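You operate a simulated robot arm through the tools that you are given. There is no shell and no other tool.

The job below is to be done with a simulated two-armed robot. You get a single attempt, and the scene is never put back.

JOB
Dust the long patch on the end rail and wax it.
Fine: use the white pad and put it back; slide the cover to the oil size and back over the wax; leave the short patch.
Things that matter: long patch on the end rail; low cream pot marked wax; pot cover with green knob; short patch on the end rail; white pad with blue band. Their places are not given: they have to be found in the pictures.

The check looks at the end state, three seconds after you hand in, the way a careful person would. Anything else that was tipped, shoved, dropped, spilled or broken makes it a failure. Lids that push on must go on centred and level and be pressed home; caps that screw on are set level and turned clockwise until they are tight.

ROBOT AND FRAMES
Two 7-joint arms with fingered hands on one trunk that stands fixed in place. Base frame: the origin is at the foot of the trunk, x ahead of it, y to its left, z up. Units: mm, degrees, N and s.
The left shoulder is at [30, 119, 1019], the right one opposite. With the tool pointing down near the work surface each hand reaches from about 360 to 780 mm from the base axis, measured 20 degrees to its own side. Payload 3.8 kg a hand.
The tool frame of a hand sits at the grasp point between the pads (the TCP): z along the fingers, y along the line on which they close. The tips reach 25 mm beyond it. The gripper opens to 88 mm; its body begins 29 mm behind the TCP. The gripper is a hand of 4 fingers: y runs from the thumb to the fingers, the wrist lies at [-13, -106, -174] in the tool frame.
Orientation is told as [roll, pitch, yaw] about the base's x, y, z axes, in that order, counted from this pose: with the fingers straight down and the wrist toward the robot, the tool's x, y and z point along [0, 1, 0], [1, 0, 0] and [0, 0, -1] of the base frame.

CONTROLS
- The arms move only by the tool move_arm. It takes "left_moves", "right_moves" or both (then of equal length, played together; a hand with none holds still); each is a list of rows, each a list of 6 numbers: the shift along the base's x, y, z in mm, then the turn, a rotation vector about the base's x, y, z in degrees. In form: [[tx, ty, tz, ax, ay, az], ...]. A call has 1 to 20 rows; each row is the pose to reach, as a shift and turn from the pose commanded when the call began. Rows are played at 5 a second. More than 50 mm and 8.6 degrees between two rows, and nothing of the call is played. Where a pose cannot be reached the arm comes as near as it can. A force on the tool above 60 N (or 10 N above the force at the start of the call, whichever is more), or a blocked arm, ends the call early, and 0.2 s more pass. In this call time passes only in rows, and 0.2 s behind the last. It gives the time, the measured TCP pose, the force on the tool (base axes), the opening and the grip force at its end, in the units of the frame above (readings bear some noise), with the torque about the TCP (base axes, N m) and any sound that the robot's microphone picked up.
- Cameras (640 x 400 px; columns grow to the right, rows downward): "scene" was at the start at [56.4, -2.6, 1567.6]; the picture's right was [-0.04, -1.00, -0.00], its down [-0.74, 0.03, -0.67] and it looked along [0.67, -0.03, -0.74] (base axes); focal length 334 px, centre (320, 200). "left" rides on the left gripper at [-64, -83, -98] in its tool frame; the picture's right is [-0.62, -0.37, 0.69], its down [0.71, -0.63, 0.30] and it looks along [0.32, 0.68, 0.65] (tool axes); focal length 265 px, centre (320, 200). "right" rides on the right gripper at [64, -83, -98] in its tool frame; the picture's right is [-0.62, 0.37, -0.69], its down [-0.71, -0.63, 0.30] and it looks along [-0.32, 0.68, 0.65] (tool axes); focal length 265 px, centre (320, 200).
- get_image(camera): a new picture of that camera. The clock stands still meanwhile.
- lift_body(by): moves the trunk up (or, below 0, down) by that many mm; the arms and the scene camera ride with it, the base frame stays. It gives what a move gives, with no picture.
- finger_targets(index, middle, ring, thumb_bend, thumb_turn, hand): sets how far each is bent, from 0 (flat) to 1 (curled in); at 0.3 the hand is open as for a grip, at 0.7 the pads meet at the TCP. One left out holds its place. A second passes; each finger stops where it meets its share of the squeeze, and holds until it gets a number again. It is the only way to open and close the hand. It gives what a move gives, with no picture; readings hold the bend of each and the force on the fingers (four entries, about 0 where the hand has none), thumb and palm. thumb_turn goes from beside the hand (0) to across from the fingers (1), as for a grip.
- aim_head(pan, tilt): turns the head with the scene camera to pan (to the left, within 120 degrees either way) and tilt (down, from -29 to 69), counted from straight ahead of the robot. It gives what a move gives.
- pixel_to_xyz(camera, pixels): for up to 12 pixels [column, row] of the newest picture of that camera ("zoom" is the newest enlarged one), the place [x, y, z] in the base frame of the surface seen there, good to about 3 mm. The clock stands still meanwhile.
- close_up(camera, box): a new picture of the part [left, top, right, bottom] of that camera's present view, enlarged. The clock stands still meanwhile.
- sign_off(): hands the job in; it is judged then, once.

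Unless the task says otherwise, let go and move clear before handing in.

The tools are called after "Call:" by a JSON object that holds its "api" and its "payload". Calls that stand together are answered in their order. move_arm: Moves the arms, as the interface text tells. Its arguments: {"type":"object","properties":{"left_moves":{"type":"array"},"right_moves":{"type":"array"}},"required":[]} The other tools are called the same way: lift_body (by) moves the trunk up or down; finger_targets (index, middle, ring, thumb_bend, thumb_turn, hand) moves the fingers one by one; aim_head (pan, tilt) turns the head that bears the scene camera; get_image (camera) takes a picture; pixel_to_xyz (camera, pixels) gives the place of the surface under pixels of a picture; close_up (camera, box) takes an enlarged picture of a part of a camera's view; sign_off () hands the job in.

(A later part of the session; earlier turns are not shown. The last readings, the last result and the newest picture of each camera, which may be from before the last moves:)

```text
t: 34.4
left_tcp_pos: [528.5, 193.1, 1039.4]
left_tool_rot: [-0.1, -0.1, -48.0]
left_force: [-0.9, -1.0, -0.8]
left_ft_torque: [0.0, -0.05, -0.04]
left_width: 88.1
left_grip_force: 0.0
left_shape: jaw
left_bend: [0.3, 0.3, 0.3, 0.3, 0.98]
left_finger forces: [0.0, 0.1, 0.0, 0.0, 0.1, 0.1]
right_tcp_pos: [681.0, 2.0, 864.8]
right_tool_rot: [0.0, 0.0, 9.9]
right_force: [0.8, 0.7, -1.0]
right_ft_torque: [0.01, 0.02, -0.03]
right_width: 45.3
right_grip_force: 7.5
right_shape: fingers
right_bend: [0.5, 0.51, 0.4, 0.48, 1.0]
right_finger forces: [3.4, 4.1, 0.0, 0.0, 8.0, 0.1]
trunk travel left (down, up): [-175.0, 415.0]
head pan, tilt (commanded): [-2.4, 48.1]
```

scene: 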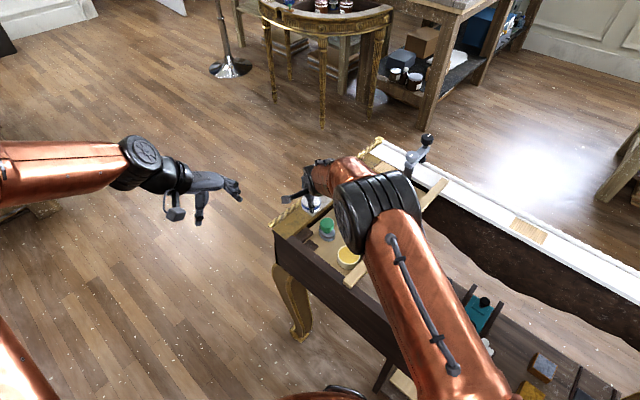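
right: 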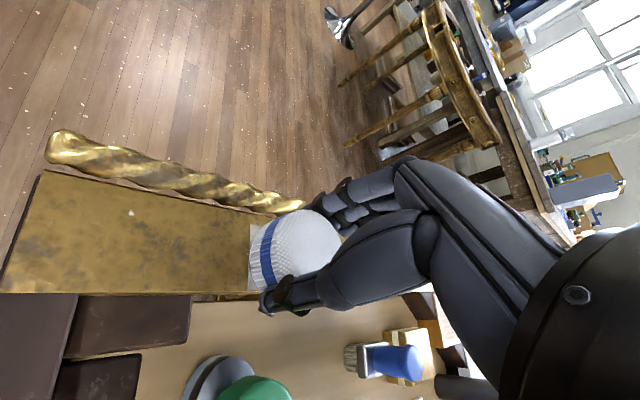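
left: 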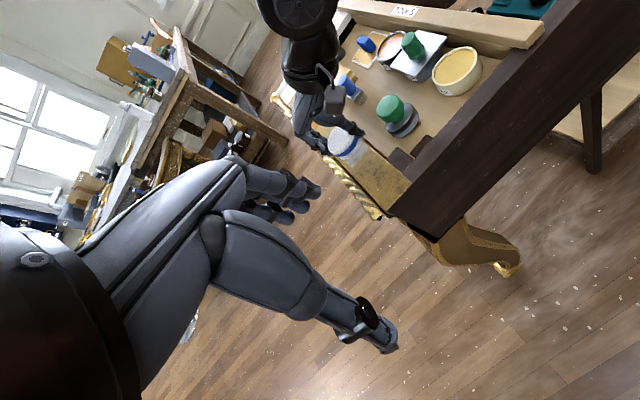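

Call:
{"api": "move_arm", "payload": {"right_moves": [[0, 0, -1, 0, 0, 0]]}}

Call:
{"api": "move_arm", "payload": {"right_moves": [[0, 0, -1, 0, 0, 0]]}}

```text
t: 34.8
left_tcp_pos: [527.6, 194.6, 1039.3]
left_tool_rot: [0.1, 0.0, -48.0]
left_force: [0.8, -0.3, 0.0]
left_ft_torque: [-0.02, 0.0, -0.02]
left_width: 87.9
left_grip_force: 0.1
left_shape: jaw
left_bend: [0.3, 0.3, 0.3, 0.3, 0.98]
left_finger forces: [0.0, 0.0, 0.1, 0.0, 0.0, 0.0]
right_tcp_pos: [680.9, 1.4, 864.0]
right_tool_rot: [0.0, 0.1, 10.0]
right_force: [-0.3, -0.2, 0.6]
right_ft_torque: [0.02, -0.02, 0.01]
right_width: 45.3
right_grip_force: 7.7
right_shape: fingers
right_bend: [0.5, 0.51, 0.4, 0.48, 1.0]
right_finger forces: [3.4, 4.2, 0.0, 0.0, 8.1, 0.0]
trunk travel left (down, up): [-175.0, 415.0]
head pan, tilt (commanded): [-2.4, 48.1]
```

```text
t: 35.2
left_tcp_pos: [527.9, 194.0, 1039.1]
left_tool_rot: [0.1, 0.0, -48.0]
left_force: [-0.8, -0.6, 0.2]
left_ft_torque: [-0.01, 0.0, -0.01]
left_width: 87.6
left_grip_force: 0.1
left_shape: jaw
left_bend: [0.3, 0.3, 0.3, 0.3, 0.98]
left_finger forces: [0.0, 0.1, 0.1, 0.0, 0.0, 0.0]
right_tcp_pos: [681.1, 1.7, 863.5]
right_tool_rot: [0.0, 0.0, 10.1]
right_force: [-0.6, 0.4, 1.5]
right_ft_torque: [-0.01, -0.06, -0.04]
right_width: 45.5
right_grip_force: 7.9
right_shape: fingers
right_bend: [0.5, 0.51, 0.4, 0.48, 1.0]
right_finger forces: [3.6, 4.6, 0.0, 0.0, 8.2, 0.0]
trunk travel left (down, up): [-175.0, 415.0]
head pan, tilt (commanded): [-2.4, 48.1]
```

Force has just begun to rise (1.5 N) near z 863, so the pad is touching the rail. One more millimetre for a light pressing force.

Call:
{"api": "move_arm", "payload": {"right_moves": [[0, 0, -1, 0, 0, 0]]}}

Call:
{"api": "close_up", "payload": {"camera": "left", "box": [310, 90, 400, 170]}}

Call:
{"api": "close_up", "payload": {"camera": "right", "box": [200, 170, 380, 310]}}

```text
t: 35.6
left_tcp_pos: [526.4, 192.2, 1038.7]
left_tool_rot: [0.0, 0.1, -48.0]
left_force: [0.2, -0.3, -0.8]
left_ft_torque: [-0.04, 0.04, 0.03]
left_width: 87.8
left_grip_force: 0.2
left_shape: jaw
left_bend: [0.3, 0.3, 0.3, 0.3, 0.98]
left_finger forces: [0.1, 0.0, 0.0, 0.0, 0.0, 0.1]
right_tcp_pos: [681.3, 0.4, 863.3]
right_tool_rot: [-0.1, 0.0, 10.1]
right_force: [-0.8, 0.1, 3.8]
right_ft_torque: [0.03, -0.13, 0.02]
right_width: 45.4
right_grip_force: 8.1
right_shape: fingers
right_bend: [0.5, 0.51, 0.4, 0.48, 1.0]
right_finger forces: [3.5, 4.4, 0.0, 0.0, 9.0, 0.0]
trunk travel left (down, up): [-175.0, 415.0]
head pan, tilt (commanded): [-2.4, 48.1]
```

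```text
5.00 times, centred on (355, 130) of left
```

zoom: 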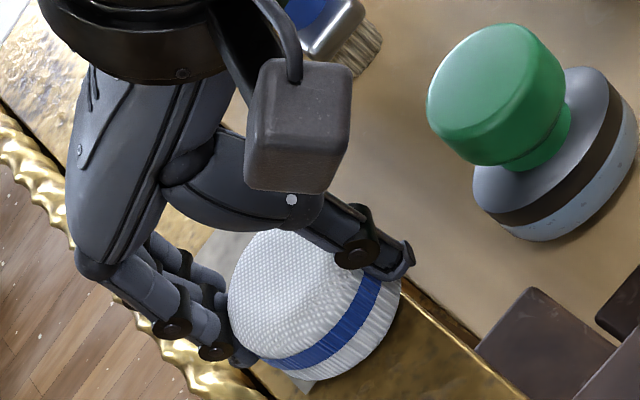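

```text
2.86 times, centred on (290, 240) of right
```

zoom: 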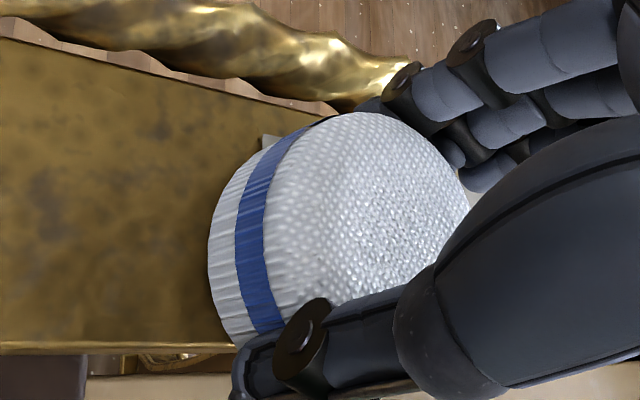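

The pad presses at about 4 N. I'll wipe along the patch, first backing up a touch, then half the length while watching the force.

Call:
{"api": "move_arm", "payload": {"right_moves": [[-2, 2, 0, 0, 0, 0], [-4, 4, 0, 0, 0, 0], [-2, 2, 0, 0, 0, 0], [2, -2, 0, 0, 0, 0], [6, -6, 0, 0, 0, 0], [10, -10, 0, 0, 0, 0], [14, -14, 0, 0, 0, 0], [18, -18, 0, 0, 0, 0], [22, -22, 0, 0, 0, 0]]}}

Call:
{"api": "close_up", "payload": {"camera": "left", "box": [310, 80, 420, 180]}}

Call:
{"api": "close_up", "payload": {"camera": "right", "box": [140, 150, 380, 310]}}

```text
t: 37.6
left_tcp_pos: [527.4, 192.2, 1039.0]
left_tool_rot: [0.0, 0.1, -48.0]
left_force: [-0.6, 0.0, 0.2]
left_ft_torque: [-0.02, -0.01, 0.03]
left_width: 87.9
left_grip_force: 0.1
left_shape: jaw
left_bend: [0.3, 0.3, 0.3, 0.3, 0.98]
left_finger forces: [0.1, 0.0, 0.0, 0.0, 0.0, 0.2]
right_tcp_pos: [702.6, -21.5, 861.7]
right_tool_rot: [-0.1, 0.0, 10.0]
right_force: [-0.9, 0.9, 4.2]
right_ft_torque: [0.01, -0.07, -0.01]
right_width: 45.0
right_grip_force: 8.8
right_shape: fingers
right_bend: [0.51, 0.51, 0.4, 0.49, 1.0]
right_finger forces: [3.8, 4.4, 0.0, 0.0, 9.4, 0.0]
trunk travel left (down, up): [-175.0, 415.0]
head pan, tilt (commanded): [-2.4, 48.1]
```

```text
4.00 times, centred on (365, 130) of left
```

zoom: 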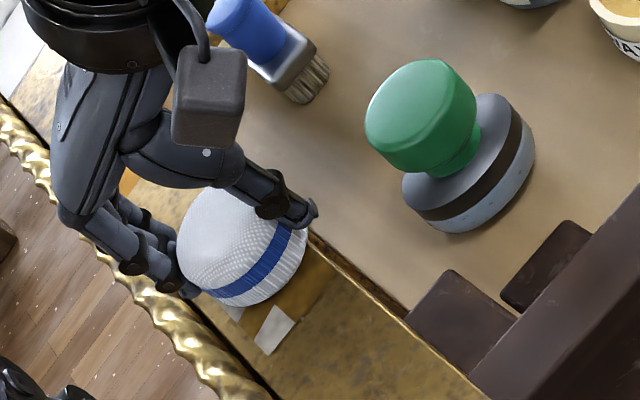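

```text
2.50 times, centred on (260, 230) of right
```

zoom: 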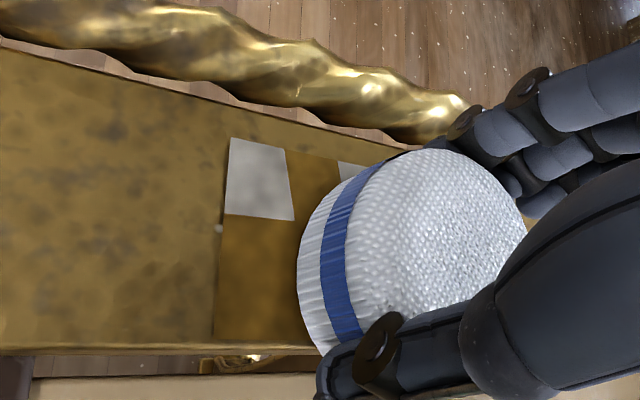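

The dust is coming off in cells, with a few cells left along the outer side (260,180). I'll finish this stroke to the far end of the patch, then do a return pass further outward.

Call:
{"api": "move_arm", "payload": {"right_moves": [[4, -4, 0, 0, 0, 0], [8, -8, 0, 0, 0, 0], [12, -12, 0, 0, 0, 0], [16, -16, 0, 0, 0, 0], [20, -20, 0, 0, 0, 0], [24, -24, 0, 0, 0, 0], [28, -28, 0, 0, 0, 0], [32, -32, 0, 0, 0, 0]]}}

Call:
{"api": "close_up", "payload": {"camera": "left", "box": [290, 70, 420, 180]}}

Call:
{"api": "close_up", "payload": {"camera": "right", "box": [100, 130, 380, 310]}}

```text
t: 39.4
left_tcp_pos: [527.0, 194.4, 1039.2]
left_tool_rot: [0.0, 0.0, -48.1]
left_force: [0.2, -0.1, 0.9]
left_ft_torque: [-0.01, 0.01, 0.01]
left_width: 88.0
left_grip_force: 0.0
left_shape: jaw
left_bend: [0.3, 0.3, 0.3, 0.3, 0.98]
left_finger forces: [0.1, 0.0, 0.0, 0.0, 0.0, 0.1]
right_tcp_pos: [733.8, -52.6, 862.3]
right_tool_rot: [0.0, 0.0, 10.1]
right_force: [-0.9, 1.3, 4.2]
right_ft_torque: [-0.01, -0.09, 0.02]
right_width: 44.8
right_grip_force: 9.0
right_shape: fingers
right_bend: [0.51, 0.51, 0.4, 0.49, 0.99]
right_finger forces: [4.0, 4.4, 0.1, 0.0, 9.5, 0.1]
trunk travel left (down, up): [-175.0, 415.0]
head pan, tilt (commanded): [-2.4, 48.1]
```

```text
3.64 times, centred on (355, 125) of left
```

zoom: 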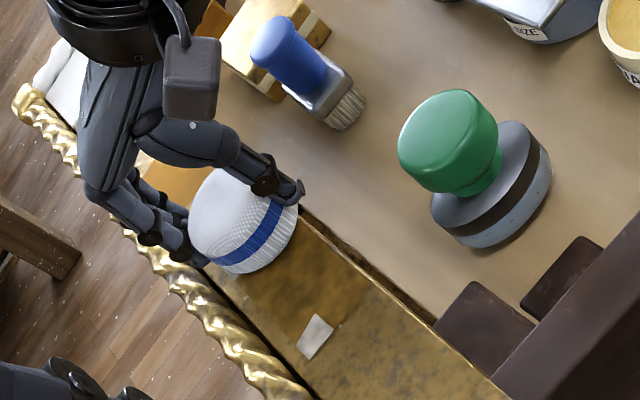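

```text
2.22 times, centred on (240, 220) of right
```

zoom: 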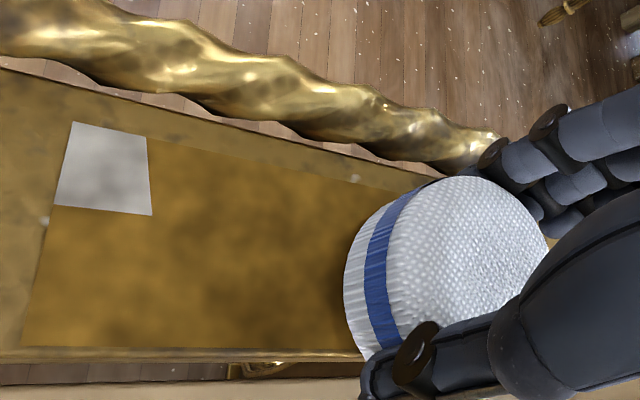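

Only one cell at the outer near corner (100,165) is still dusty. I'll make the return pass about 4 mm further outward, over that cell.

Call:
{"api": "move_arm", "payload": {"right_moves": [[2.8, -2.8, 0, 0, 0, 0], [5.7, 0, 0, 0, 0, 0], [1.4, 4.2, 0, 0, 0, 0], [-2.8, 8.5, 0, 0, 0, 0], [-7.1, 12.7, 0, 0, 0, 0], [-11.3, 17, 0, 0, 0, 0], [-15.6, 21.2, 0, 0, 0, 0], [-19.8, 25.5, 0, 0, 0, 0], [-24, 29.7, 0, 0, 0, 0], [-28.3, 33.9, 0, 0, 0, 0], [-32.5, 38.2, 0, 0, 0, 0], [-36.8, 42.4, 0, 0, 0, 0], [-41, 46.7, 0, 0, 0, 0], [-45.2, 50.9, 0, 0, 0, 0], [-49.5, 55.2, 0, 0, 0, 0], [-51.6, 58.7, 0, 0, 0, 0]]}}

Call:
{"api": "close_up", "payload": {"camera": "left", "box": [290, 70, 420, 180]}}

Call:
{"api": "close_up", "payload": {"camera": "right", "box": [160, 150, 380, 310]}}

```text
t: 42.8
left_tcp_pos: [526.5, 193.1, 1039.7]
left_tool_rot: [0.0, 0.1, -48.0]
left_force: [-0.6, -0.6, 0.4]
left_ft_torque: [-0.06, 0.01, -0.05]
left_width: 87.6
left_grip_force: 0.0
left_shape: jaw
left_bend: [0.3, 0.3, 0.3, 0.3, 0.98]
left_finger forces: [0.0, 0.0, 0.0, 0.1, 0.0, 0.1]
right_tcp_pos: [683.7, 5.8, 862.8]
right_tool_rot: [0.0, 0.0, 10.0]
right_force: [1.3, -2.1, 3.0]
right_ft_torque: [-0.02, -0.08, 0.01]
right_width: 44.9
right_grip_force: 8.2
right_shape: fingers
right_bend: [0.51, 0.51, 0.4, 0.49, 1.0]
right_finger forces: [3.3, 4.4, 0.1, 0.0, 8.5, 0.0]
right hand out of reach, approached as far as the arm can: row 2
trunk travel left (down, up): [-175.0, 415.0]
head pan, tilt (commanded): [-2.4, 48.1]
```

```text
3.64 times, centred on (355, 125) of left
```

zoom: 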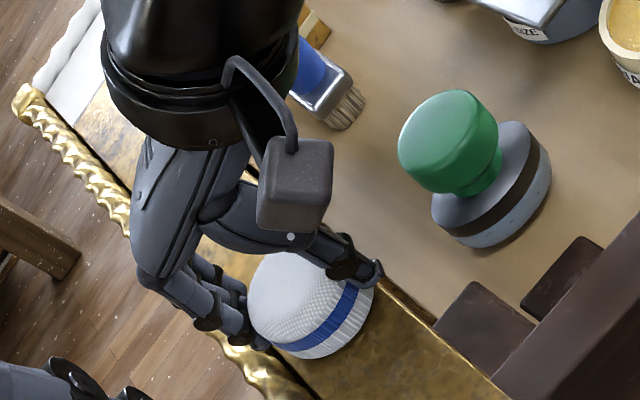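

```text
2.50 times, centred on (270, 230) of right
```

zoom: 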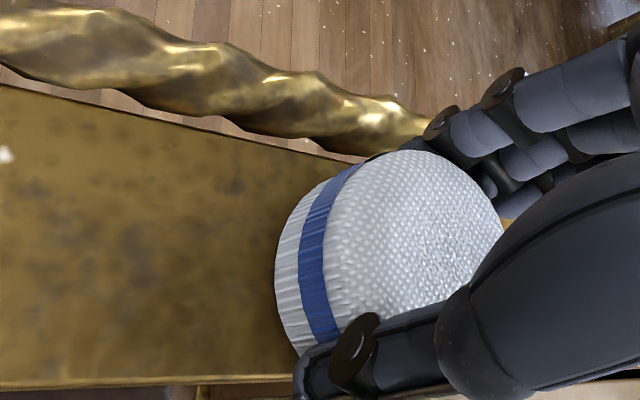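

The pad is now over the last dusty corner. I'll lift off and look at the whole patch.

Call:
{"api": "move_arm", "payload": {"right_moves": [[0, 0, 10, 0, 0, 0], [-6, -8, 40, 0, 0, 0], [-25, -30, 60, 0, 0, 0], [-45, -60, 70, 0, 0, 0]]}}

Call:
{"api": "close_up", "payload": {"camera": "left", "box": [270, 60, 420, 210]}}

Call:
{"api": "close_up", "payload": {"camera": "scene", "box": [260, 140, 400, 260]}}

Call:
{"api": "get_image", "payload": {"camera": "right"}}

```text
t: 43.8
left_tcp_pos: [527.1, 191.6, 1039.4]
left_tool_rot: [-0.1, 0.0, -48.0]
left_force: [0.2, -0.6, -0.7]
left_ft_torque: [-0.01, 0.01, 0.05]
left_width: 87.7
left_grip_force: 0.1
left_shape: jaw
left_bend: [0.3, 0.3, 0.3, 0.3, 0.98]
left_finger forces: [0.0, 0.0, 0.1, 0.0, 0.0, 0.1]
right_tcp_pos: [639.2, -54.9, 933.1]
right_tool_rot: [0.0, 0.1, 10.1]
right_force: [0.0, -0.4, -1.1]
right_ft_torque: [0.02, 0.02, 0.03]
right_width: 45.0
right_grip_force: 8.2
right_shape: fingers
right_bend: [0.51, 0.51, 0.4, 0.49, 1.0]
right_finger forces: [3.3, 3.9, 0.0, 0.1, 8.0, 0.0]
trunk travel left (down, up): [-175.0, 415.0]
head pan, tilt (commanded): [-2.4, 48.1]
```

```text
2.67 times, centred on (345, 135) of left
```

zoom: 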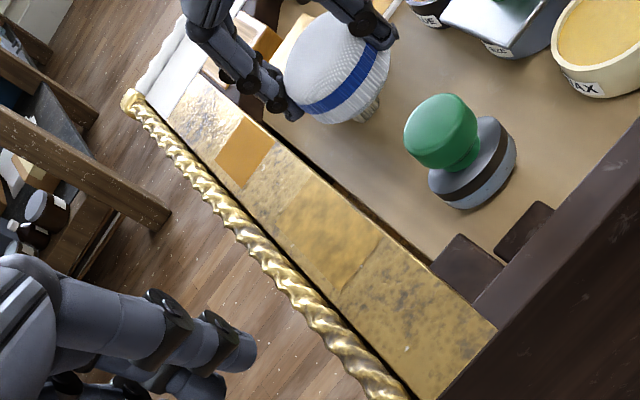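

```text
3.33 times, centred on (330, 200) of scene
```

zoom: 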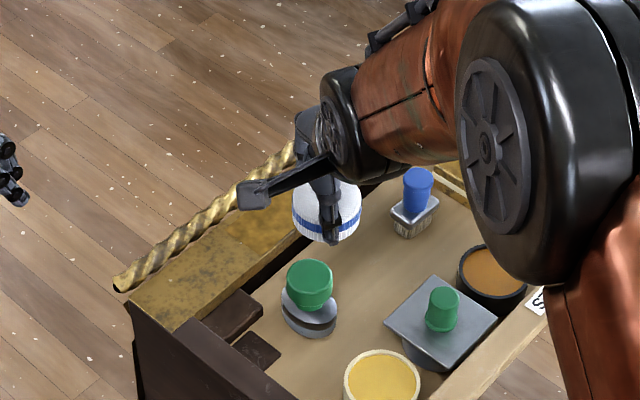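

```text
taken
```

right: 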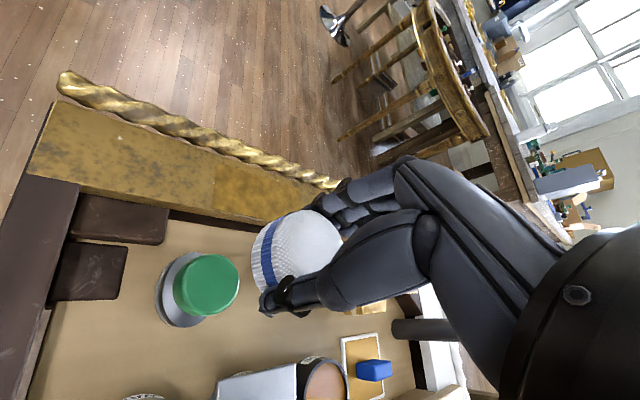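

The long patch now shows clean gold with no pale cells. I'll zoom on it to be sure before going to the wax.

Call:
{"api": "close_up", "payload": {"camera": "left", "box": [320, 110, 400, 180]}}

Call:
{"api": "close_up", "payload": {"camera": "left", "box": [350, 30, 510, 130]}}

```text
5.71 times, centred on (360, 145) of left
```

zoom: 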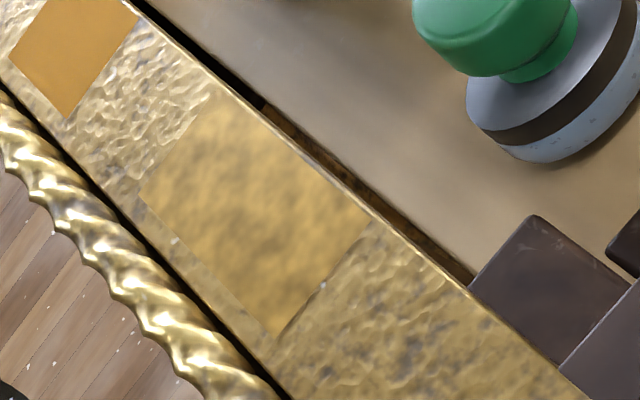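

```text
4.00 times, centred on (430, 80) of left
```

zoom: 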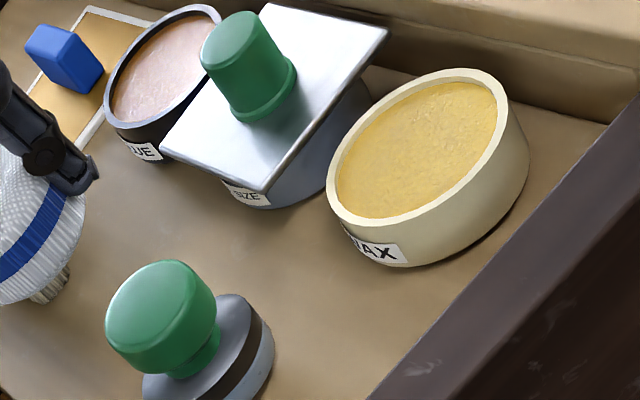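

The long patch is fully dusted and the wax pot is open. I'll carry the pad over the wax pot, turning the hand to about -20 degrees to stay clear of the lip and the cover.

Call:
{"api": "move_arm", "payload": {"right_moves": [[-27, -10, 0, 0, 0, -7.5], [-55, -20, 0, 0, 0, -15], [-82, -30, 0, 0, 0, -22.5], [-110, -41, 0, 0, 0, -30], [-110, -41, -20, 0, 0, -30], [-110, -41, -38, 0, 0, -30]]}}

Call:
{"api": "close_up", "payload": {"camera": "left", "box": [370, 0, 500, 100]}}

Call:
{"api": "get_image", "payload": {"camera": "right"}}

```text
t: 45.2
left_tcp_pos: [527.0, 192.2, 1039.0]
left_tool_rot: [0.0, -0.1, -48.0]
left_force: [0.4, 0.0, 0.1]
left_ft_torque: [0.0, -0.01, 0.05]
left_width: 87.9
left_grip_force: 0.1
left_shape: jaw
left_bend: [0.3, 0.3, 0.3, 0.3, 0.98]
left_finger forces: [0.1, 0.0, 0.0, 0.1, 0.1, 0.0]
right_tcp_pos: [529.0, -92.6, 895.0]
right_tool_rot: [0.0, 0.0, -20.0]
right_force: [0.2, -0.1, -0.4]
right_ft_torque: [0.02, -0.01, 0.02]
right_width: 44.9
right_grip_force: 7.6
right_shape: fingers
right_bend: [0.51, 0.51, 0.4, 0.49, 1.0]
right_finger forces: [3.4, 3.8, 0.1, 0.1, 7.9, 0.0]
trunk travel left (down, up): [-175.0, 415.0]
head pan, tilt (commanded): [-2.4, 48.1]
```

```text
4.00 times, centred on (435, 50) of left
```

zoom: 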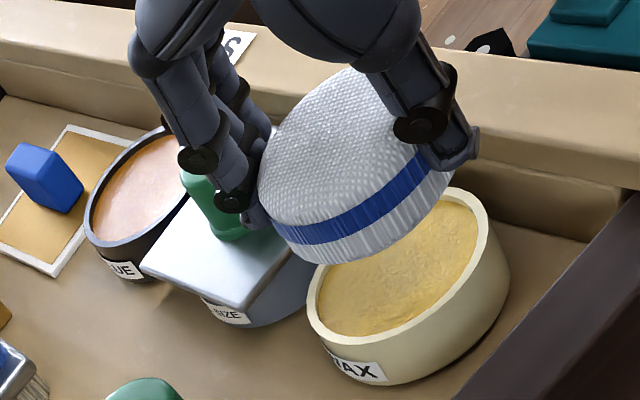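

```text
taken
```

right: 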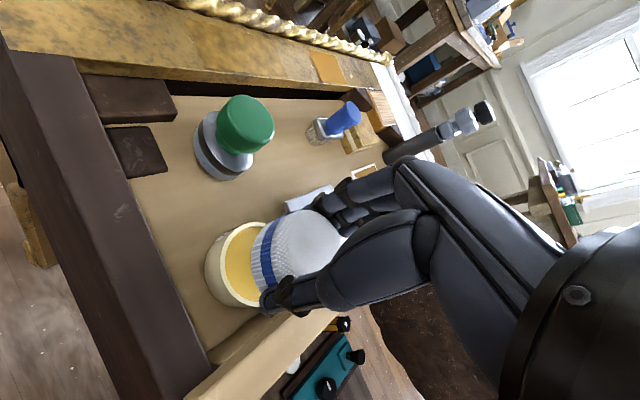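

The cover's knob is close to where the idle ring finger would come down, so I'll fold the ring finger in beside the pad. Then I'll check the pad's position over the pot in both views.

Call:
{"api": "finger_targets", "payload": {"hand": "right", "ring": 0.52}}

Call:
{"api": "close_up", "payload": {"camera": "left", "box": [370, 0, 500, 100]}}

Call:
{"api": "close_up", "payload": {"camera": "right", "box": [190, 190, 380, 330]}}

```text
t: 46.2
left_tcp_pos: [528.1, 193.2, 1038.7]
left_tool_rot: [0.0, 0.1, -48.1]
left_force: [0.4, -0.1, -0.3]
left_ft_torque: [-0.02, -0.03, 0.0]
left_width: 88.0
left_grip_force: 0.0
left_shape: jaw
left_bend: [0.3, 0.3, 0.3, 0.3, 0.98]
left_finger forces: [0.0, 0.0, 0.0, 0.0, 0.1, 0.1]
right_tcp_pos: [528.7, -93.2, 895.3]
right_tool_rot: [0.0, -0.1, -19.8]
right_force: [-0.5, -0.1, -1.0]
right_ft_torque: [0.02, 0.02, 0.03]
right_width: 45.0
right_grip_force: 7.8
right_shape: fingers
right_bend: [0.51, 0.51, 0.52, 0.49, 1.0]
right_finger forces: [3.4, 3.9, 0.0, 0.0, 7.9, 0.0]
trunk travel left (down, up): [-175.0, 415.0]
head pan, tilt (commanded): [-2.4, 48.1]
```

```text
4.00 times, centred on (435, 50) of left
```

zoom: 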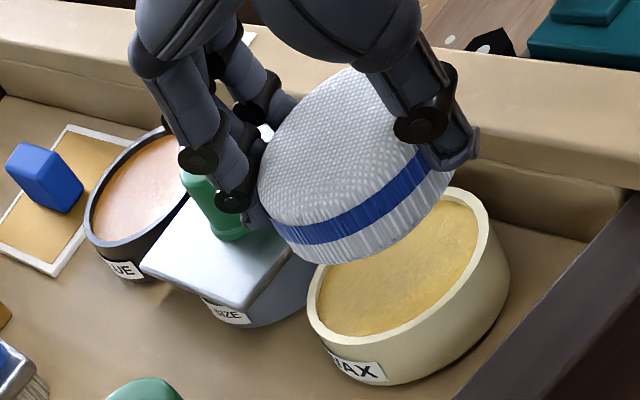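

```text
2.86 times, centred on (285, 260) of right
```

zoom: 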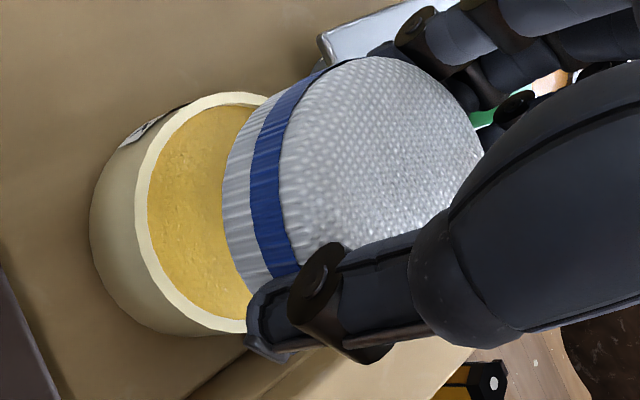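

I'll measure the pad's top face and sides in the right zoom to get its centre and tilt.

Call:
{"api": "pixel_to_xyz", "payload": {"camera": "zoom", "pixels": [[380, 150], [360, 75], [460, 120], [310, 130], [310, 220], [420, 210], [270, 190], [235, 190], [245, 260], [285, 105], [440, 85], [350, 240]]}}

Call:
{"api": "close_up", "payload": {"camera": "left", "box": [420, 0, 500, 70]}}

Call:
{"api": "pixel_to_xyz", "payload": {"camera": "left", "pixels": [[444, 24], [430, 40], [422, 48], [440, 55], [455, 40], [440, 20], [436, 60], [442, 63], [459, 55], [467, 45], [425, 55], [452, 58]]}}

```text
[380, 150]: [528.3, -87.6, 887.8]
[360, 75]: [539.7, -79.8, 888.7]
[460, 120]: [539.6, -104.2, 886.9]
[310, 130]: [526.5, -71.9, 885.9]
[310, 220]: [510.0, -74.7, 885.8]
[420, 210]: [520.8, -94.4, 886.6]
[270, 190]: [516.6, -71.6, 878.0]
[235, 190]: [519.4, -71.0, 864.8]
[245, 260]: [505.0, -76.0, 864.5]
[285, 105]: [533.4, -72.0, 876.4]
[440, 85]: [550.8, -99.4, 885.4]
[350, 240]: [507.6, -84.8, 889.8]
```

```text
5.71 times, centred on (460, 35) of left
```

zoom: 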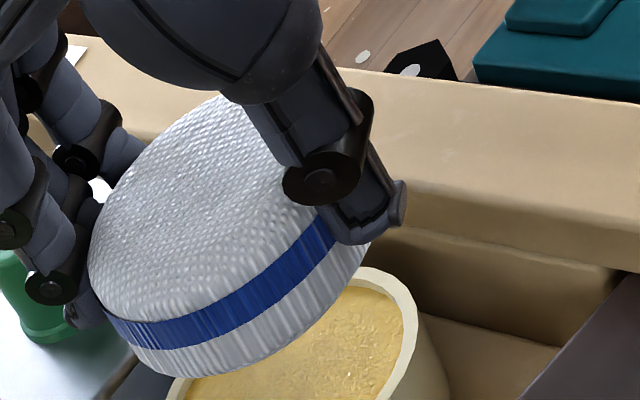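

```text
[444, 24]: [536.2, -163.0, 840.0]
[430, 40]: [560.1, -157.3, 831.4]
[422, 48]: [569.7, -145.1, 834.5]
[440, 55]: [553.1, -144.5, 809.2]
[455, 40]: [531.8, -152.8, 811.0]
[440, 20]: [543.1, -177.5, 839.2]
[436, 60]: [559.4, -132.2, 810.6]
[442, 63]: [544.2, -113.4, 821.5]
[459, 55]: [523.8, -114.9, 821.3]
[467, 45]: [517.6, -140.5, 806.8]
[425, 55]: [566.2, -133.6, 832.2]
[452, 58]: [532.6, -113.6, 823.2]
```

The pad is level (top z about 887) with its centre near (525,-95.5), so it needs about 4-5 mm more x to be centred on the pot at (530,-96.5). I'll shift and lower to just above the rim.

Call:
{"api": "move_arm", "payload": {"right_moves": [[4, -2, -8, 0, 0, 0], [4, -2, -16, 0, 0, 0], [4, -2, -24, 0, 0, 0]]}}

Call:
{"api": "close_up", "payload": {"camera": "left", "box": [400, 0, 500, 90]}}

Call:
{"api": "close_up", "payload": {"camera": "right", "box": [190, 190, 380, 330]}}

```text
t: 47.0
left_tcp_pos: [527.4, 194.7, 1039.3]
left_tool_rot: [0.0, 0.0, -48.0]
left_force: [1.0, 0.2, -0.3]
left_ft_torque: [0.01, 0.0, -0.03]
left_width: 87.8
left_grip_force: 0.1
left_shape: jaw
left_bend: [0.3, 0.3, 0.3, 0.3, 0.98]
left_finger forces: [0.0, 0.1, 0.0, 0.0, 0.1, 0.1]
right_tcp_pos: [532.6, -94.9, 869.5]
right_tool_rot: [0.0, 0.0, -20.0]
right_force: [0.4, -0.3, -0.1]
right_ft_torque: [0.03, -0.03, -0.02]
right_width: 44.9
right_grip_force: 7.8
right_shape: fingers
right_bend: [0.51, 0.51, 0.52, 0.49, 1.0]
right_finger forces: [3.3, 3.9, 0.1, 0.0, 7.8, 0.0]
trunk travel left (down, up): [-175.0, 415.0]
head pan, tilt (commanded): [-2.4, 48.1]
```

```text
4.44 times, centred on (450, 45) of left
```

zoom: 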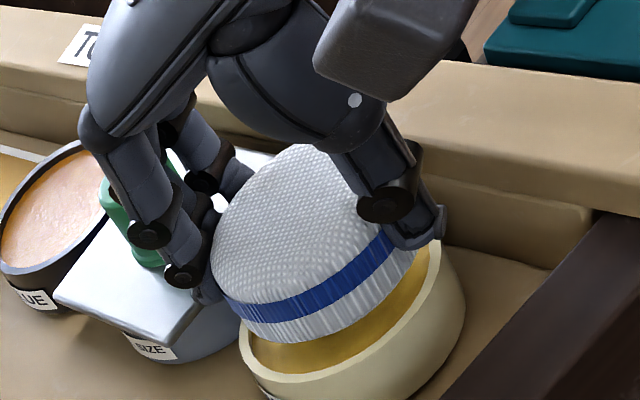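

```text
2.86 times, centred on (285, 260) of right
```

zoom: 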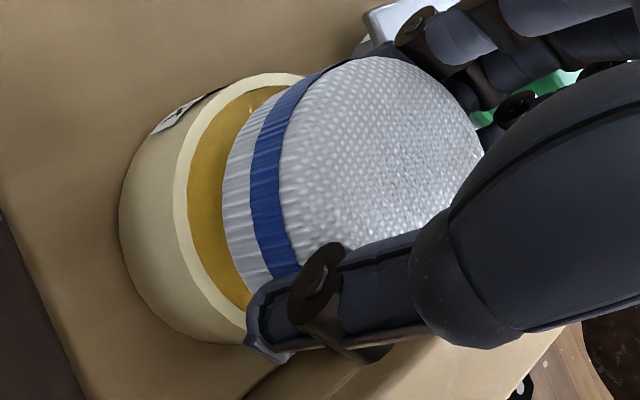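

The pad is just above the rim. I'll measure pad edge and rim points in this right zoom to check centring.

Call:
{"api": "pixel_to_xyz", "payload": {"camera": "zoom", "pixels": [[232, 170], [226, 210], [245, 275], [270, 130], [300, 95], [182, 200], [200, 270], [225, 305], [215, 110], [280, 80], [192, 180], [380, 150]]}}

Call:
{"api": "get_image", "payload": {"camera": "left"}}

Call:
{"api": "pixel_to_xyz", "payload": {"camera": "left", "pixels": [[430, 70], [445, 74], [425, 73], [455, 78], [434, 82], [470, 71], [475, 60], [467, 75], [440, 84], [460, 71], [432, 40], [405, 50]]}}

```text
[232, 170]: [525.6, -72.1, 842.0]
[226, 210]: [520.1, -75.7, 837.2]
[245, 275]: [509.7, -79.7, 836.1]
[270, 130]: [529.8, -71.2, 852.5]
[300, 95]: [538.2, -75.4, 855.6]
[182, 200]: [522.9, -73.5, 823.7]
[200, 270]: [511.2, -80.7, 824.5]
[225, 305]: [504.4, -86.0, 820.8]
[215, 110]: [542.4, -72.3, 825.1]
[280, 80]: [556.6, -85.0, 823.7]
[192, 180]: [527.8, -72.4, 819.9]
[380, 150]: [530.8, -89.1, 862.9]
```

```text
taken
```

left: 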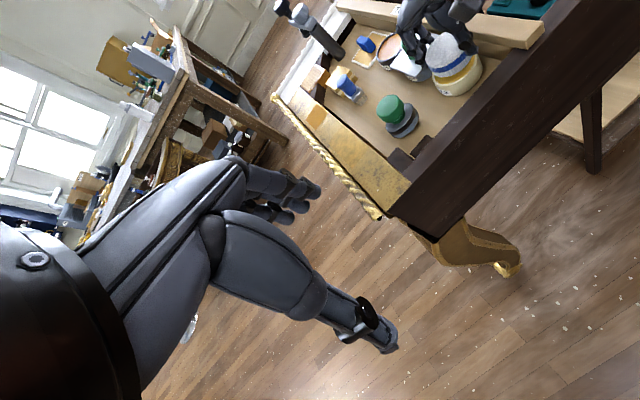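

```text
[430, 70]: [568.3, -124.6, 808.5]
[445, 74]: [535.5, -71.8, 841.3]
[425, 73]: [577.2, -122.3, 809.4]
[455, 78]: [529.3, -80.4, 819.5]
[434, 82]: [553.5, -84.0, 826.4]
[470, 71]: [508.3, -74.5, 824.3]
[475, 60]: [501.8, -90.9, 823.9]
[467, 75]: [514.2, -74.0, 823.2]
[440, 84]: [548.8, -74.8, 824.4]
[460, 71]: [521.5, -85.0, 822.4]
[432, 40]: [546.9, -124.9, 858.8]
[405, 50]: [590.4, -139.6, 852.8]
```

Pad and pot centres agree within about 1 mm. I'll lower in small steps and watch the force for rim or wax contact.

Call:
{"api": "move_arm", "payload": {"right_moves": [[0.5, 0, -2, 0, 0, 0], [0.5, 0, -4, 0, 0, 0]]}}

Call:
{"api": "move_arm", "payload": {"right_moves": [[0, 0, -1, 0, 0, 0]]}}

Call:
{"api": "move_arm", "payload": {"right_moves": [[0, 0, -1, 0, 0, 0]]}}

```text
t: 47.6
left_tcp_pos: [528.7, 192.6, 1039.2]
left_tool_rot: [0.1, 0.1, -48.0]
left_force: [-0.8, 0.2, 1.1]
left_ft_torque: [-0.01, -0.05, 0.01]
left_width: 87.8
left_grip_force: 0.1
left_shape: jaw
left_bend: [0.3, 0.3, 0.3, 0.3, 0.98]
left_finger forces: [0.0, 0.0, 0.1, 0.1, 0.0, 0.1]
right_tcp_pos: [532.0, -96.8, 865.5]
right_tool_rot: [0.0, -0.1, -19.9]
right_force: [0.6, 1.3, 0.1]
right_ft_torque: [-0.03, 0.0, 0.02]
right_width: 44.8
right_grip_force: 7.2
right_shape: fingers
right_bend: [0.51, 0.51, 0.52, 0.49, 1.0]
right_finger forces: [3.4, 3.8, 0.0, 0.0, 7.8, 0.1]
trunk travel left (down, up): [-175.0, 415.0]
head pan, tilt (commanded): [-2.4, 48.1]
```

```text
t: 48.0
left_tcp_pos: [528.3, 193.8, 1038.5]
left_tool_rot: [0.1, 0.0, -48.0]
left_force: [0.4, 0.3, 0.0]
left_ft_torque: [0.03, 0.01, 0.01]
left_width: 87.7
left_grip_force: 0.0
left_shape: jaw
left_bend: [0.3, 0.3, 0.3, 0.3, 0.98]
left_finger forces: [0.0, 0.0, 0.0, 0.0, 0.1, 0.0]
right_tcp_pos: [532.8, -97.4, 864.2]
right_tool_rot: [0.0, 0.0, -19.9]
right_force: [0.0, -0.7, 1.1]
right_ft_torque: [-0.03, 0.01, 0.02]
right_width: 45.0
right_grip_force: 7.2
right_shape: fingers
right_bend: [0.51, 0.51, 0.52, 0.49, 1.0]
right_finger forces: [3.2, 3.8, 0.0, 0.1, 7.9, 0.0]
trunk travel left (down, up): [-175.0, 415.0]
head pan, tilt (commanded): [-2.4, 48.1]
```

```text
t: 48.4
left_tcp_pos: [528.7, 193.5, 1038.4]
left_tool_rot: [0.0, -0.1, -48.0]
left_force: [-0.1, 0.5, -0.5]
left_ft_torque: [0.0, -0.02, -0.03]
left_width: 87.8
left_grip_force: 0.0
left_shape: jaw
left_bend: [0.3, 0.3, 0.3, 0.3, 0.98]
left_finger forces: [0.0, 0.0, 0.0, 0.0, 0.1, 0.1]
right_tcp_pos: [532.5, -96.5, 863.5]
right_tool_rot: [0.0, 0.1, -20.0]
right_force: [-0.1, 0.6, -0.7]
right_ft_torque: [0.01, 0.01, 0.01]
right_width: 44.7
right_grip_force: 7.1
right_shape: fingers
right_bend: [0.51, 0.51, 0.52, 0.49, 1.0]
right_finger forces: [3.2, 3.8, 0.0, 0.0, 7.9, 0.0]
trunk travel left (down, up): [-175.0, 415.0]
head pan, tilt (commanded): [-2.4, 48.1]
```

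No contact yet at z 863.5. I'll continue down 1 mm at a time.

Call:
{"api": "move_arm", "payload": {"right_moves": [[0, 0, -1, 0, 0, 0]]}}

Call:
{"api": "move_arm", "payload": {"right_moves": [[0, 0, -1, 0, 0, 0]]}}

Call:
{"api": "close_up", "payload": {"camera": "left", "box": [400, 0, 500, 90]}}

```text
t: 48.8
left_tcp_pos: [527.9, 193.2, 1038.4]
left_tool_rot: [0.0, 0.0, -48.0]
left_force: [0.2, 0.0, 0.9]
left_ft_torque: [-0.01, 0.0, 0.03]
left_width: 87.8
left_grip_force: 0.1
left_shape: jaw
left_bend: [0.3, 0.3, 0.3, 0.3, 0.98]
left_finger forces: [0.0, 0.1, 0.0, 0.0, 0.0, 0.0]
right_tcp_pos: [533.3, -96.8, 861.5]
right_tool_rot: [0.0, 0.0, -20.0]
right_force: [-1.0, 0.5, 0.4]
right_ft_torque: [0.0, -0.01, 0.02]
right_width: 44.9
right_grip_force: 7.5
right_shape: fingers
right_bend: [0.51, 0.51, 0.52, 0.49, 1.0]
right_finger forces: [3.5, 3.8, 0.1, 0.0, 7.9, 0.0]
trunk travel left (down, up): [-175.0, 415.0]
head pan, tilt (commanded): [-2.4, 48.1]
```

```text
t: 49.2
left_tcp_pos: [528.8, 192.8, 1039.8]
left_tool_rot: [0.0, 0.0, -48.0]
left_force: [-0.3, -0.7, 0.7]
left_ft_torque: [0.0, -0.01, 0.03]
left_width: 88.0
left_grip_force: 0.0
left_shape: jaw
left_bend: [0.3, 0.3, 0.3, 0.3, 0.98]
left_finger forces: [0.1, 0.1, 0.0, 0.0, 0.0, 0.0]
right_tcp_pos: [533.9, -96.5, 861.4]
right_tool_rot: [0.0, 0.0, -20.0]
right_force: [-0.1, -0.7, -0.1]
right_ft_torque: [-0.02, -0.02, -0.01]
right_width: 44.9
right_grip_force: 7.5
right_shape: fingers
right_bend: [0.51, 0.51, 0.52, 0.49, 1.0]
right_finger forces: [3.3, 3.8, 0.0, 0.1, 7.9, 0.0]
trunk travel left (down, up): [-175.0, 415.0]
head pan, tilt (commanded): [-2.4, 48.1]
```

```text
4.44 times, centred on (450, 45) of left
```

zoom: 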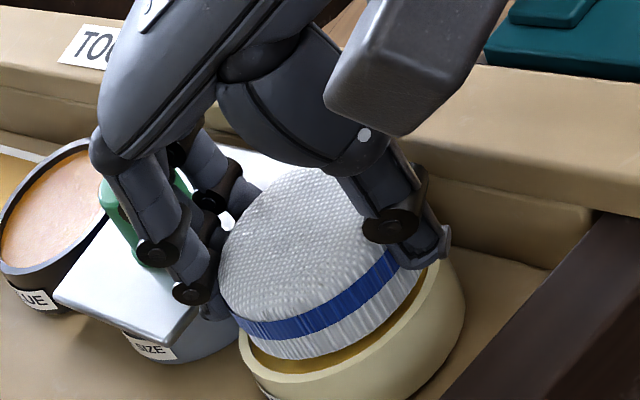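

The pad is nearly at the wax, fingers still clear of the cover's corner (205,310). I'll continue down gently.

Call:
{"api": "move_arm", "payload": {"right_moves": [[0, 0, -1, 0, 0, 0]]}}

Call:
{"api": "move_arm", "payload": {"right_moves": [[0, 0, -1, 0, 0, 0]]}}

Call:
{"api": "close_up", "payload": {"camera": "left", "box": [400, 0, 500, 90]}}

Call:
{"api": "close_up", "payload": {"camera": "right", "box": [190, 190, 380, 330]}}

```text
t: 49.6
left_tcp_pos: [527.3, 193.6, 1038.9]
left_tool_rot: [0.0, 0.0, -48.0]
left_force: [-0.1, -1.0, -0.4]
left_ft_torque: [0.02, 0.01, 0.01]
left_width: 87.7
left_grip_force: 0.0
left_shape: jaw
left_bend: [0.3, 0.3, 0.3, 0.3, 0.98]
left_finger forces: [0.1, 0.0, 0.1, 0.0, 0.0, 0.0]
right_tcp_pos: [533.1, -96.6, 861.7]
right_tool_rot: [0.0, -0.1, -19.9]
right_force: [-0.5, 0.0, 1.2]
right_ft_torque: [-0.02, -0.01, -0.01]
right_width: 45.0
right_grip_force: 7.8
right_shape: fingers
right_bend: [0.51, 0.51, 0.52, 0.49, 1.0]
right_finger forces: [3.3, 3.8, 0.0, 0.0, 8.3, 0.0]
trunk travel left (down, up): [-175.0, 415.0]
head pan, tilt (commanded): [-2.4, 48.1]
```

```text
t: 50.0
left_tcp_pos: [526.6, 192.9, 1039.2]
left_tool_rot: [0.1, 0.0, -48.0]
left_force: [0.3, -0.7, 0.0]
left_ft_torque: [0.02, 0.0, 0.02]
left_width: 87.8
left_grip_force: 0.2
left_shape: jaw
left_bend: [0.3, 0.3, 0.3, 0.3, 0.98]
left_finger forces: [0.1, 0.0, 0.1, 0.0, 0.1, 0.0]
right_tcp_pos: [533.8, -96.2, 860.9]
right_tool_rot: [0.1, -0.1, -19.9]
right_force: [-1.1, -0.1, 3.9]
right_ft_torque: [-0.04, -0.05, -0.05]
right_width: 45.1
right_grip_force: 8.3
right_shape: fingers
right_bend: [0.51, 0.51, 0.52, 0.49, 1.0]
right_finger forces: [3.2, 3.9, 0.0, 0.1, 9.2, 0.0]
trunk travel left (down, up): [-175.0, 415.0]
head pan, tilt (commanded): [-2.4, 48.1]
```

```text
4.44 times, centred on (450, 45) of left
```

zoom: 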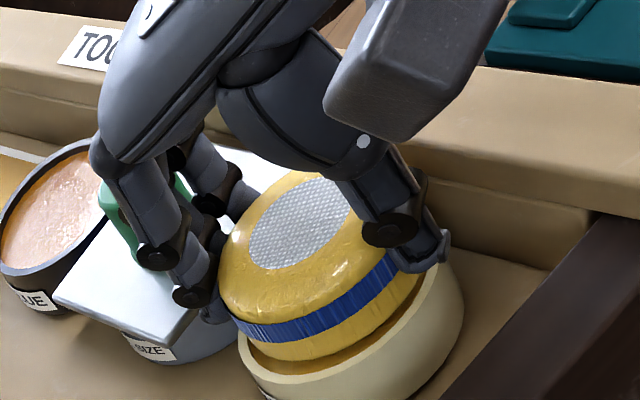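

```text
2.86 times, centred on (285, 260) of right
```

zoom: 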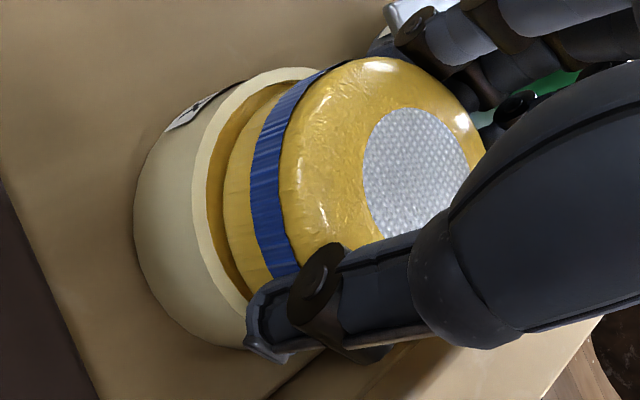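

The pad has turned wax-yellow, so it is loaded. I'll lift straight out of the pot.

Call:
{"api": "move_arm", "payload": {"right_moves": [[0, 0, 4, 0, 0, 0], [0, 0, 12, 0, 0, 0], [0, 0, 35, 0, 0, 0], [0, 0, 65, 0, 0, 0]]}}

Call:
{"api": "close_up", "payload": {"camera": "left", "box": [380, 0, 500, 110]}}

Call:
{"api": "get_image", "payload": {"camera": "right"}}

```text
t: 51.0
left_tcp_pos: [526.8, 192.6, 1040.3]
left_tool_rot: [0.0, 0.0, -47.9]
left_force: [-0.3, -0.3, 0.3]
left_ft_torque: [0.03, -0.01, -0.02]
left_width: 87.6
left_grip_force: 0.1
left_shape: jaw
left_bend: [0.3, 0.3, 0.3, 0.3, 0.98]
left_finger forces: [0.0, 0.0, 0.1, 0.0, 0.0, 0.0]
right_tcp_pos: [533.4, -95.4, 926.5]
right_tool_rot: [0.0, 0.0, -19.9]
right_force: [0.2, 0.4, -0.8]
right_ft_torque: [0.01, 0.0, 0.02]
right_width: 44.6
right_grip_force: 7.9
right_shape: fingers
right_bend: [0.51, 0.51, 0.52, 0.49, 1.0]
right_finger forces: [3.4, 3.9, 0.0, 0.0, 8.0, 0.0]
trunk travel left (down, up): [-175.0, 415.0]
head pan, tilt (commanded): [-2.4, 48.1]
```

```text
3.64 times, centred on (440, 55) of left
```

zoom: 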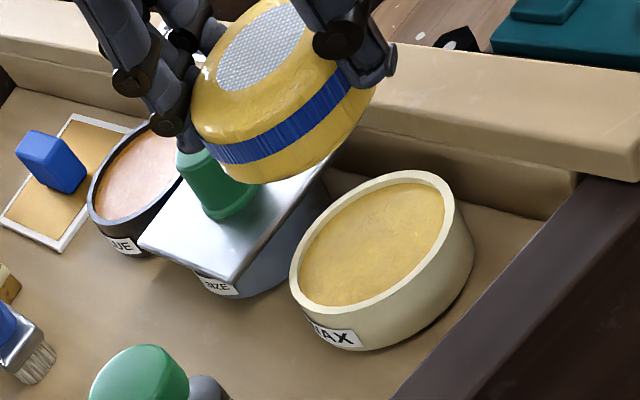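

```text
taken
```

right: 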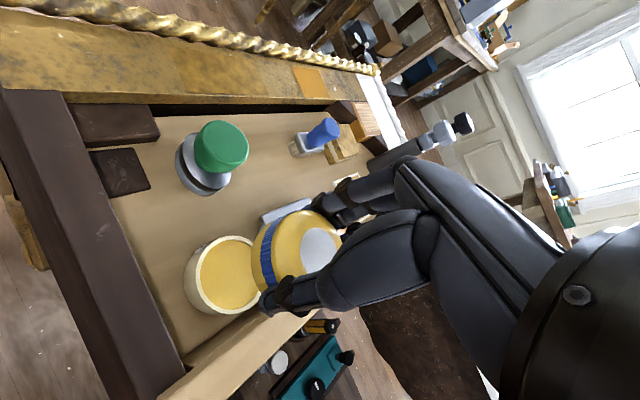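

The pad is coated and the pot stands as before. I'll carry the pad back over the near end of the long patch and lower it close to the rail.

Call:
{"api": "move_arm", "payload": {"right_moves": [[26, 11, 6, 0, 0, 7.5], [53, 22, 6, 0, 0, 15], [80, 33, 6, 0, 0, 22.5], [106, 43, 6, 0, 0, 30], [126, 73, 0, 0, 0, 30], [147.5, 103, -15, 0, 0, 30], [147.5, 103, -35, 0, 0, 30], [147.5, 103, -54, 0, 0, 30], [147.5, 103, -59, 0, 0, 30]]}}

Call:
{"api": "close_up", "payload": {"camera": "left", "box": [290, 70, 420, 180]}}

Call:
{"api": "close_up", "payload": {"camera": "right", "box": [160, 150, 380, 310]}}

```text
t: 53.0
left_tcp_pos: [527.9, 193.4, 1039.0]
left_tool_rot: [0.0, 0.0, -48.0]
left_force: [-1.0, 0.0, 0.0]
left_ft_torque: [-0.02, 0.01, 0.02]
left_width: 87.6
left_grip_force: 0.0
left_shape: jaw
left_bend: [0.3, 0.3, 0.3, 0.3, 0.98]
left_finger forces: [0.0, 0.0, 0.0, 0.0, 0.0, 0.0]
right_tcp_pos: [679.2, 5.6, 867.1]
right_tool_rot: [-0.1, 0.1, 9.9]
right_force: [0.4, -0.6, -1.4]
right_ft_torque: [-0.01, 0.0, -0.01]
right_width: 44.7
right_grip_force: 7.8
right_shape: fingers
right_bend: [0.51, 0.51, 0.52, 0.49, 1.0]
right_finger forces: [3.4, 3.8, 0.0, 0.0, 7.8, 0.1]
trunk travel left (down, up): [-175.0, 415.0]
head pan, tilt (commanded): [-2.4, 48.1]
```

```text
3.64 times, centred on (355, 125) of left
```

zoom: 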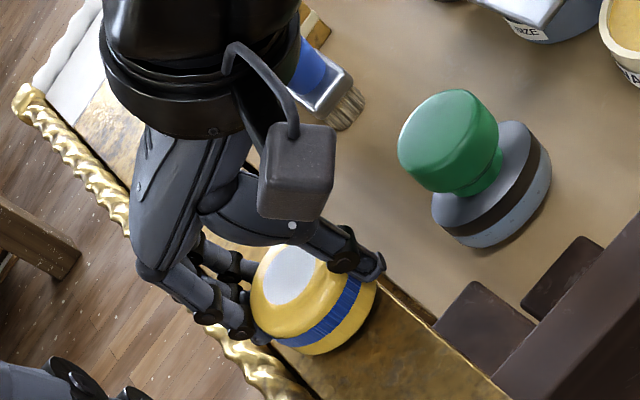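

```text
2.50 times, centred on (270, 230) of right
```

zoom: 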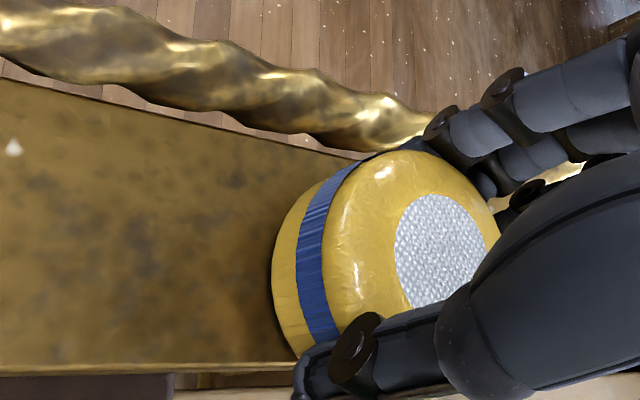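

The waxed pad hovers a few mm above the near end. I'll step down to contact.

Call:
{"api": "move_arm", "payload": {"right_moves": [[0.5, 0.5, -1, 0, 0, 0], [0.5, 0.5, -2, 0, 0, 0]]}}

Call:
{"api": "move_arm", "payload": {"right_moves": [[0, 0, -1, 0, 0, 0]]}}

Call:
{"api": "move_arm", "payload": {"right_moves": [[0, 0, -1, 0, 0, 0]]}}

```text
t: 53.6
left_tcp_pos: [527.3, 192.2, 1038.4]
left_tool_rot: [0.0, 0.0, -48.0]
left_force: [-0.3, -0.4, 0.2]
left_ft_torque: [-0.02, -0.06, 0.01]
left_width: 87.8
left_grip_force: 0.1
left_shape: jaw
left_bend: [0.3, 0.3, 0.3, 0.3, 0.98]
left_finger forces: [0.1, 0.0, 0.0, 0.1, 0.0, 0.0]
right_tcp_pos: [681.7, 6.3, 863.5]
right_tool_rot: [0.0, 0.0, 10.1]
right_force: [0.2, 0.4, 0.7]
right_ft_torque: [0.0, 0.0, -0.03]
right_width: 44.7
right_grip_force: 7.4
right_shape: fingers
right_bend: [0.51, 0.51, 0.52, 0.49, 1.0]
right_finger forces: [3.3, 3.8, 0.0, 0.0, 7.8, 0.0]
trunk travel left (down, up): [-175.0, 415.0]
head pan, tilt (commanded): [-2.4, 48.1]
```

```text
t: 54.0
left_tcp_pos: [527.5, 193.4, 1039.2]
left_tool_rot: [-0.1, 0.1, -48.0]
left_force: [0.5, 0.0, -0.5]
left_ft_torque: [0.0, 0.01, -0.04]
left_width: 87.9
left_grip_force: 0.0
left_shape: jaw
left_bend: [0.3, 0.3, 0.3, 0.3, 0.98]
left_finger forces: [0.0, 0.0, 0.0, 0.0, 0.0, 0.0]
right_tcp_pos: [681.4, 6.5, 863.4]
right_tool_rot: [0.1, 0.0, 10.0]
right_force: [0.1, 0.2, 1.3]
right_ft_torque: [0.01, -0.05, 0.01]
right_width: 44.7
right_grip_force: 8.2
right_shape: fingers
right_bend: [0.51, 0.51, 0.52, 0.49, 1.0]
right_finger forces: [3.4, 3.9, 0.0, 0.0, 8.1, 0.0]
trunk travel left (down, up): [-175.0, 415.0]
head pan, tilt (commanded): [-2.4, 48.1]
```

```text
t: 54.4
left_tcp_pos: [527.2, 193.3, 1039.5]
left_tool_rot: [0.0, 0.0, -48.0]
left_force: [-0.8, 0.0, 0.7]
left_ft_torque: [0.01, -0.02, 0.0]
left_width: 87.7
left_grip_force: 0.1
left_shape: jaw
left_bend: [0.3, 0.3, 0.3, 0.3, 0.98]
left_finger forces: [0.1, 0.0, 0.0, 0.1, 0.0, 0.1]
right_tcp_pos: [680.9, 7.0, 862.7]
right_tool_rot: [0.0, -0.1, 10.1]
right_force: [-1.2, 0.0, 3.2]
right_ft_torque: [-0.03, -0.11, -0.01]
right_width: 44.9
right_grip_force: 7.8
right_shape: fingers
right_bend: [0.51, 0.51, 0.52, 0.49, 1.0]
right_finger forces: [3.4, 4.0, 0.0, 0.0, 8.5, 0.0]
trunk travel left (down, up): [-175.0, 415.0]
head pan, tilt (commanded): [-2.4, 48.1]
```

Contact at about 3 N. I'll wipe the wax along the whole patch in one slow stroke.

Call:
{"api": "move_arm", "payload": {"right_moves": [[0, 0, -0.5, 0, 0, 0], [4, -4, -0.5, 0, 0, 0], [8, -8, -0.5, 0, 0, 0], [12, -12, -0.5, 0, 0, 0], [16, -16, -0.5, 0, 0, 0], [20, -20, -0.5, 0, 0, 0], [24, -24, -0.5, 0, 0, 0], [28, -28, -0.5, 0, 0, 0], [32, -32, -0.5, 0, 0, 0], [36, -36, -0.5, 0, 0, 0], [40, -40, -0.5, 0, 0, 0], [44, -44, -0.5, 0, 0, 0], [48, -48, -0.5, 0, 0, 0], [52, -52, -0.5, 0, 0, 0], [55, -55, -0.5, 0, 0, 0]]}}

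Call:
{"api": "close_up", "payload": {"camera": "left", "box": [290, 70, 420, 180]}}

Call:
{"api": "close_up", "payload": {"camera": "right", "box": [100, 130, 380, 310]}}

```text
t: 57.6
left_tcp_pos: [528.6, 193.4, 1040.3]
left_tool_rot: [-0.1, 0.0, -48.1]
left_force: [-0.4, -0.2, 0.5]
left_ft_torque: [0.01, 0.0, -0.02]
left_width: 87.9
left_grip_force: 0.1
left_shape: jaw
left_bend: [0.3, 0.3, 0.3, 0.3, 0.98]
left_finger forces: [0.1, 0.0, 0.0, 0.1, 0.0, 0.1]
right_tcp_pos: [734.4, -48.6, 861.7]
right_tool_rot: [0.0, -0.1, 10.0]
right_force: [0.0, 1.6, 3.7]
right_ft_torque: [0.06, -0.03, 0.04]
right_width: 45.0
right_grip_force: 8.8
right_shape: fingers
right_bend: [0.51, 0.51, 0.52, 0.49, 0.99]
right_finger forces: [4.1, 4.5, 0.0, 0.0, 8.7, 0.0]
trunk travel left (down, up): [-175.0, 415.0]
head pan, tilt (commanded): [-2.4, 48.1]
```

```text
3.64 times, centred on (355, 125) of left
```

zoom: 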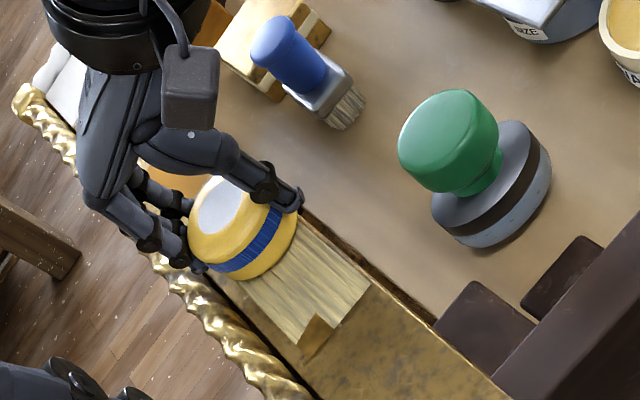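

```text
2.22 times, centred on (240, 220) of right
```

zoom: 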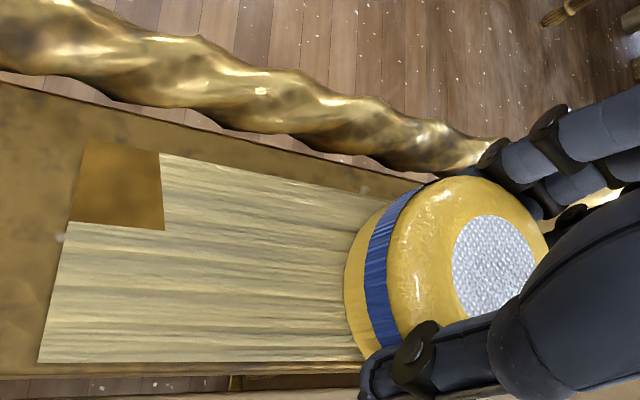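

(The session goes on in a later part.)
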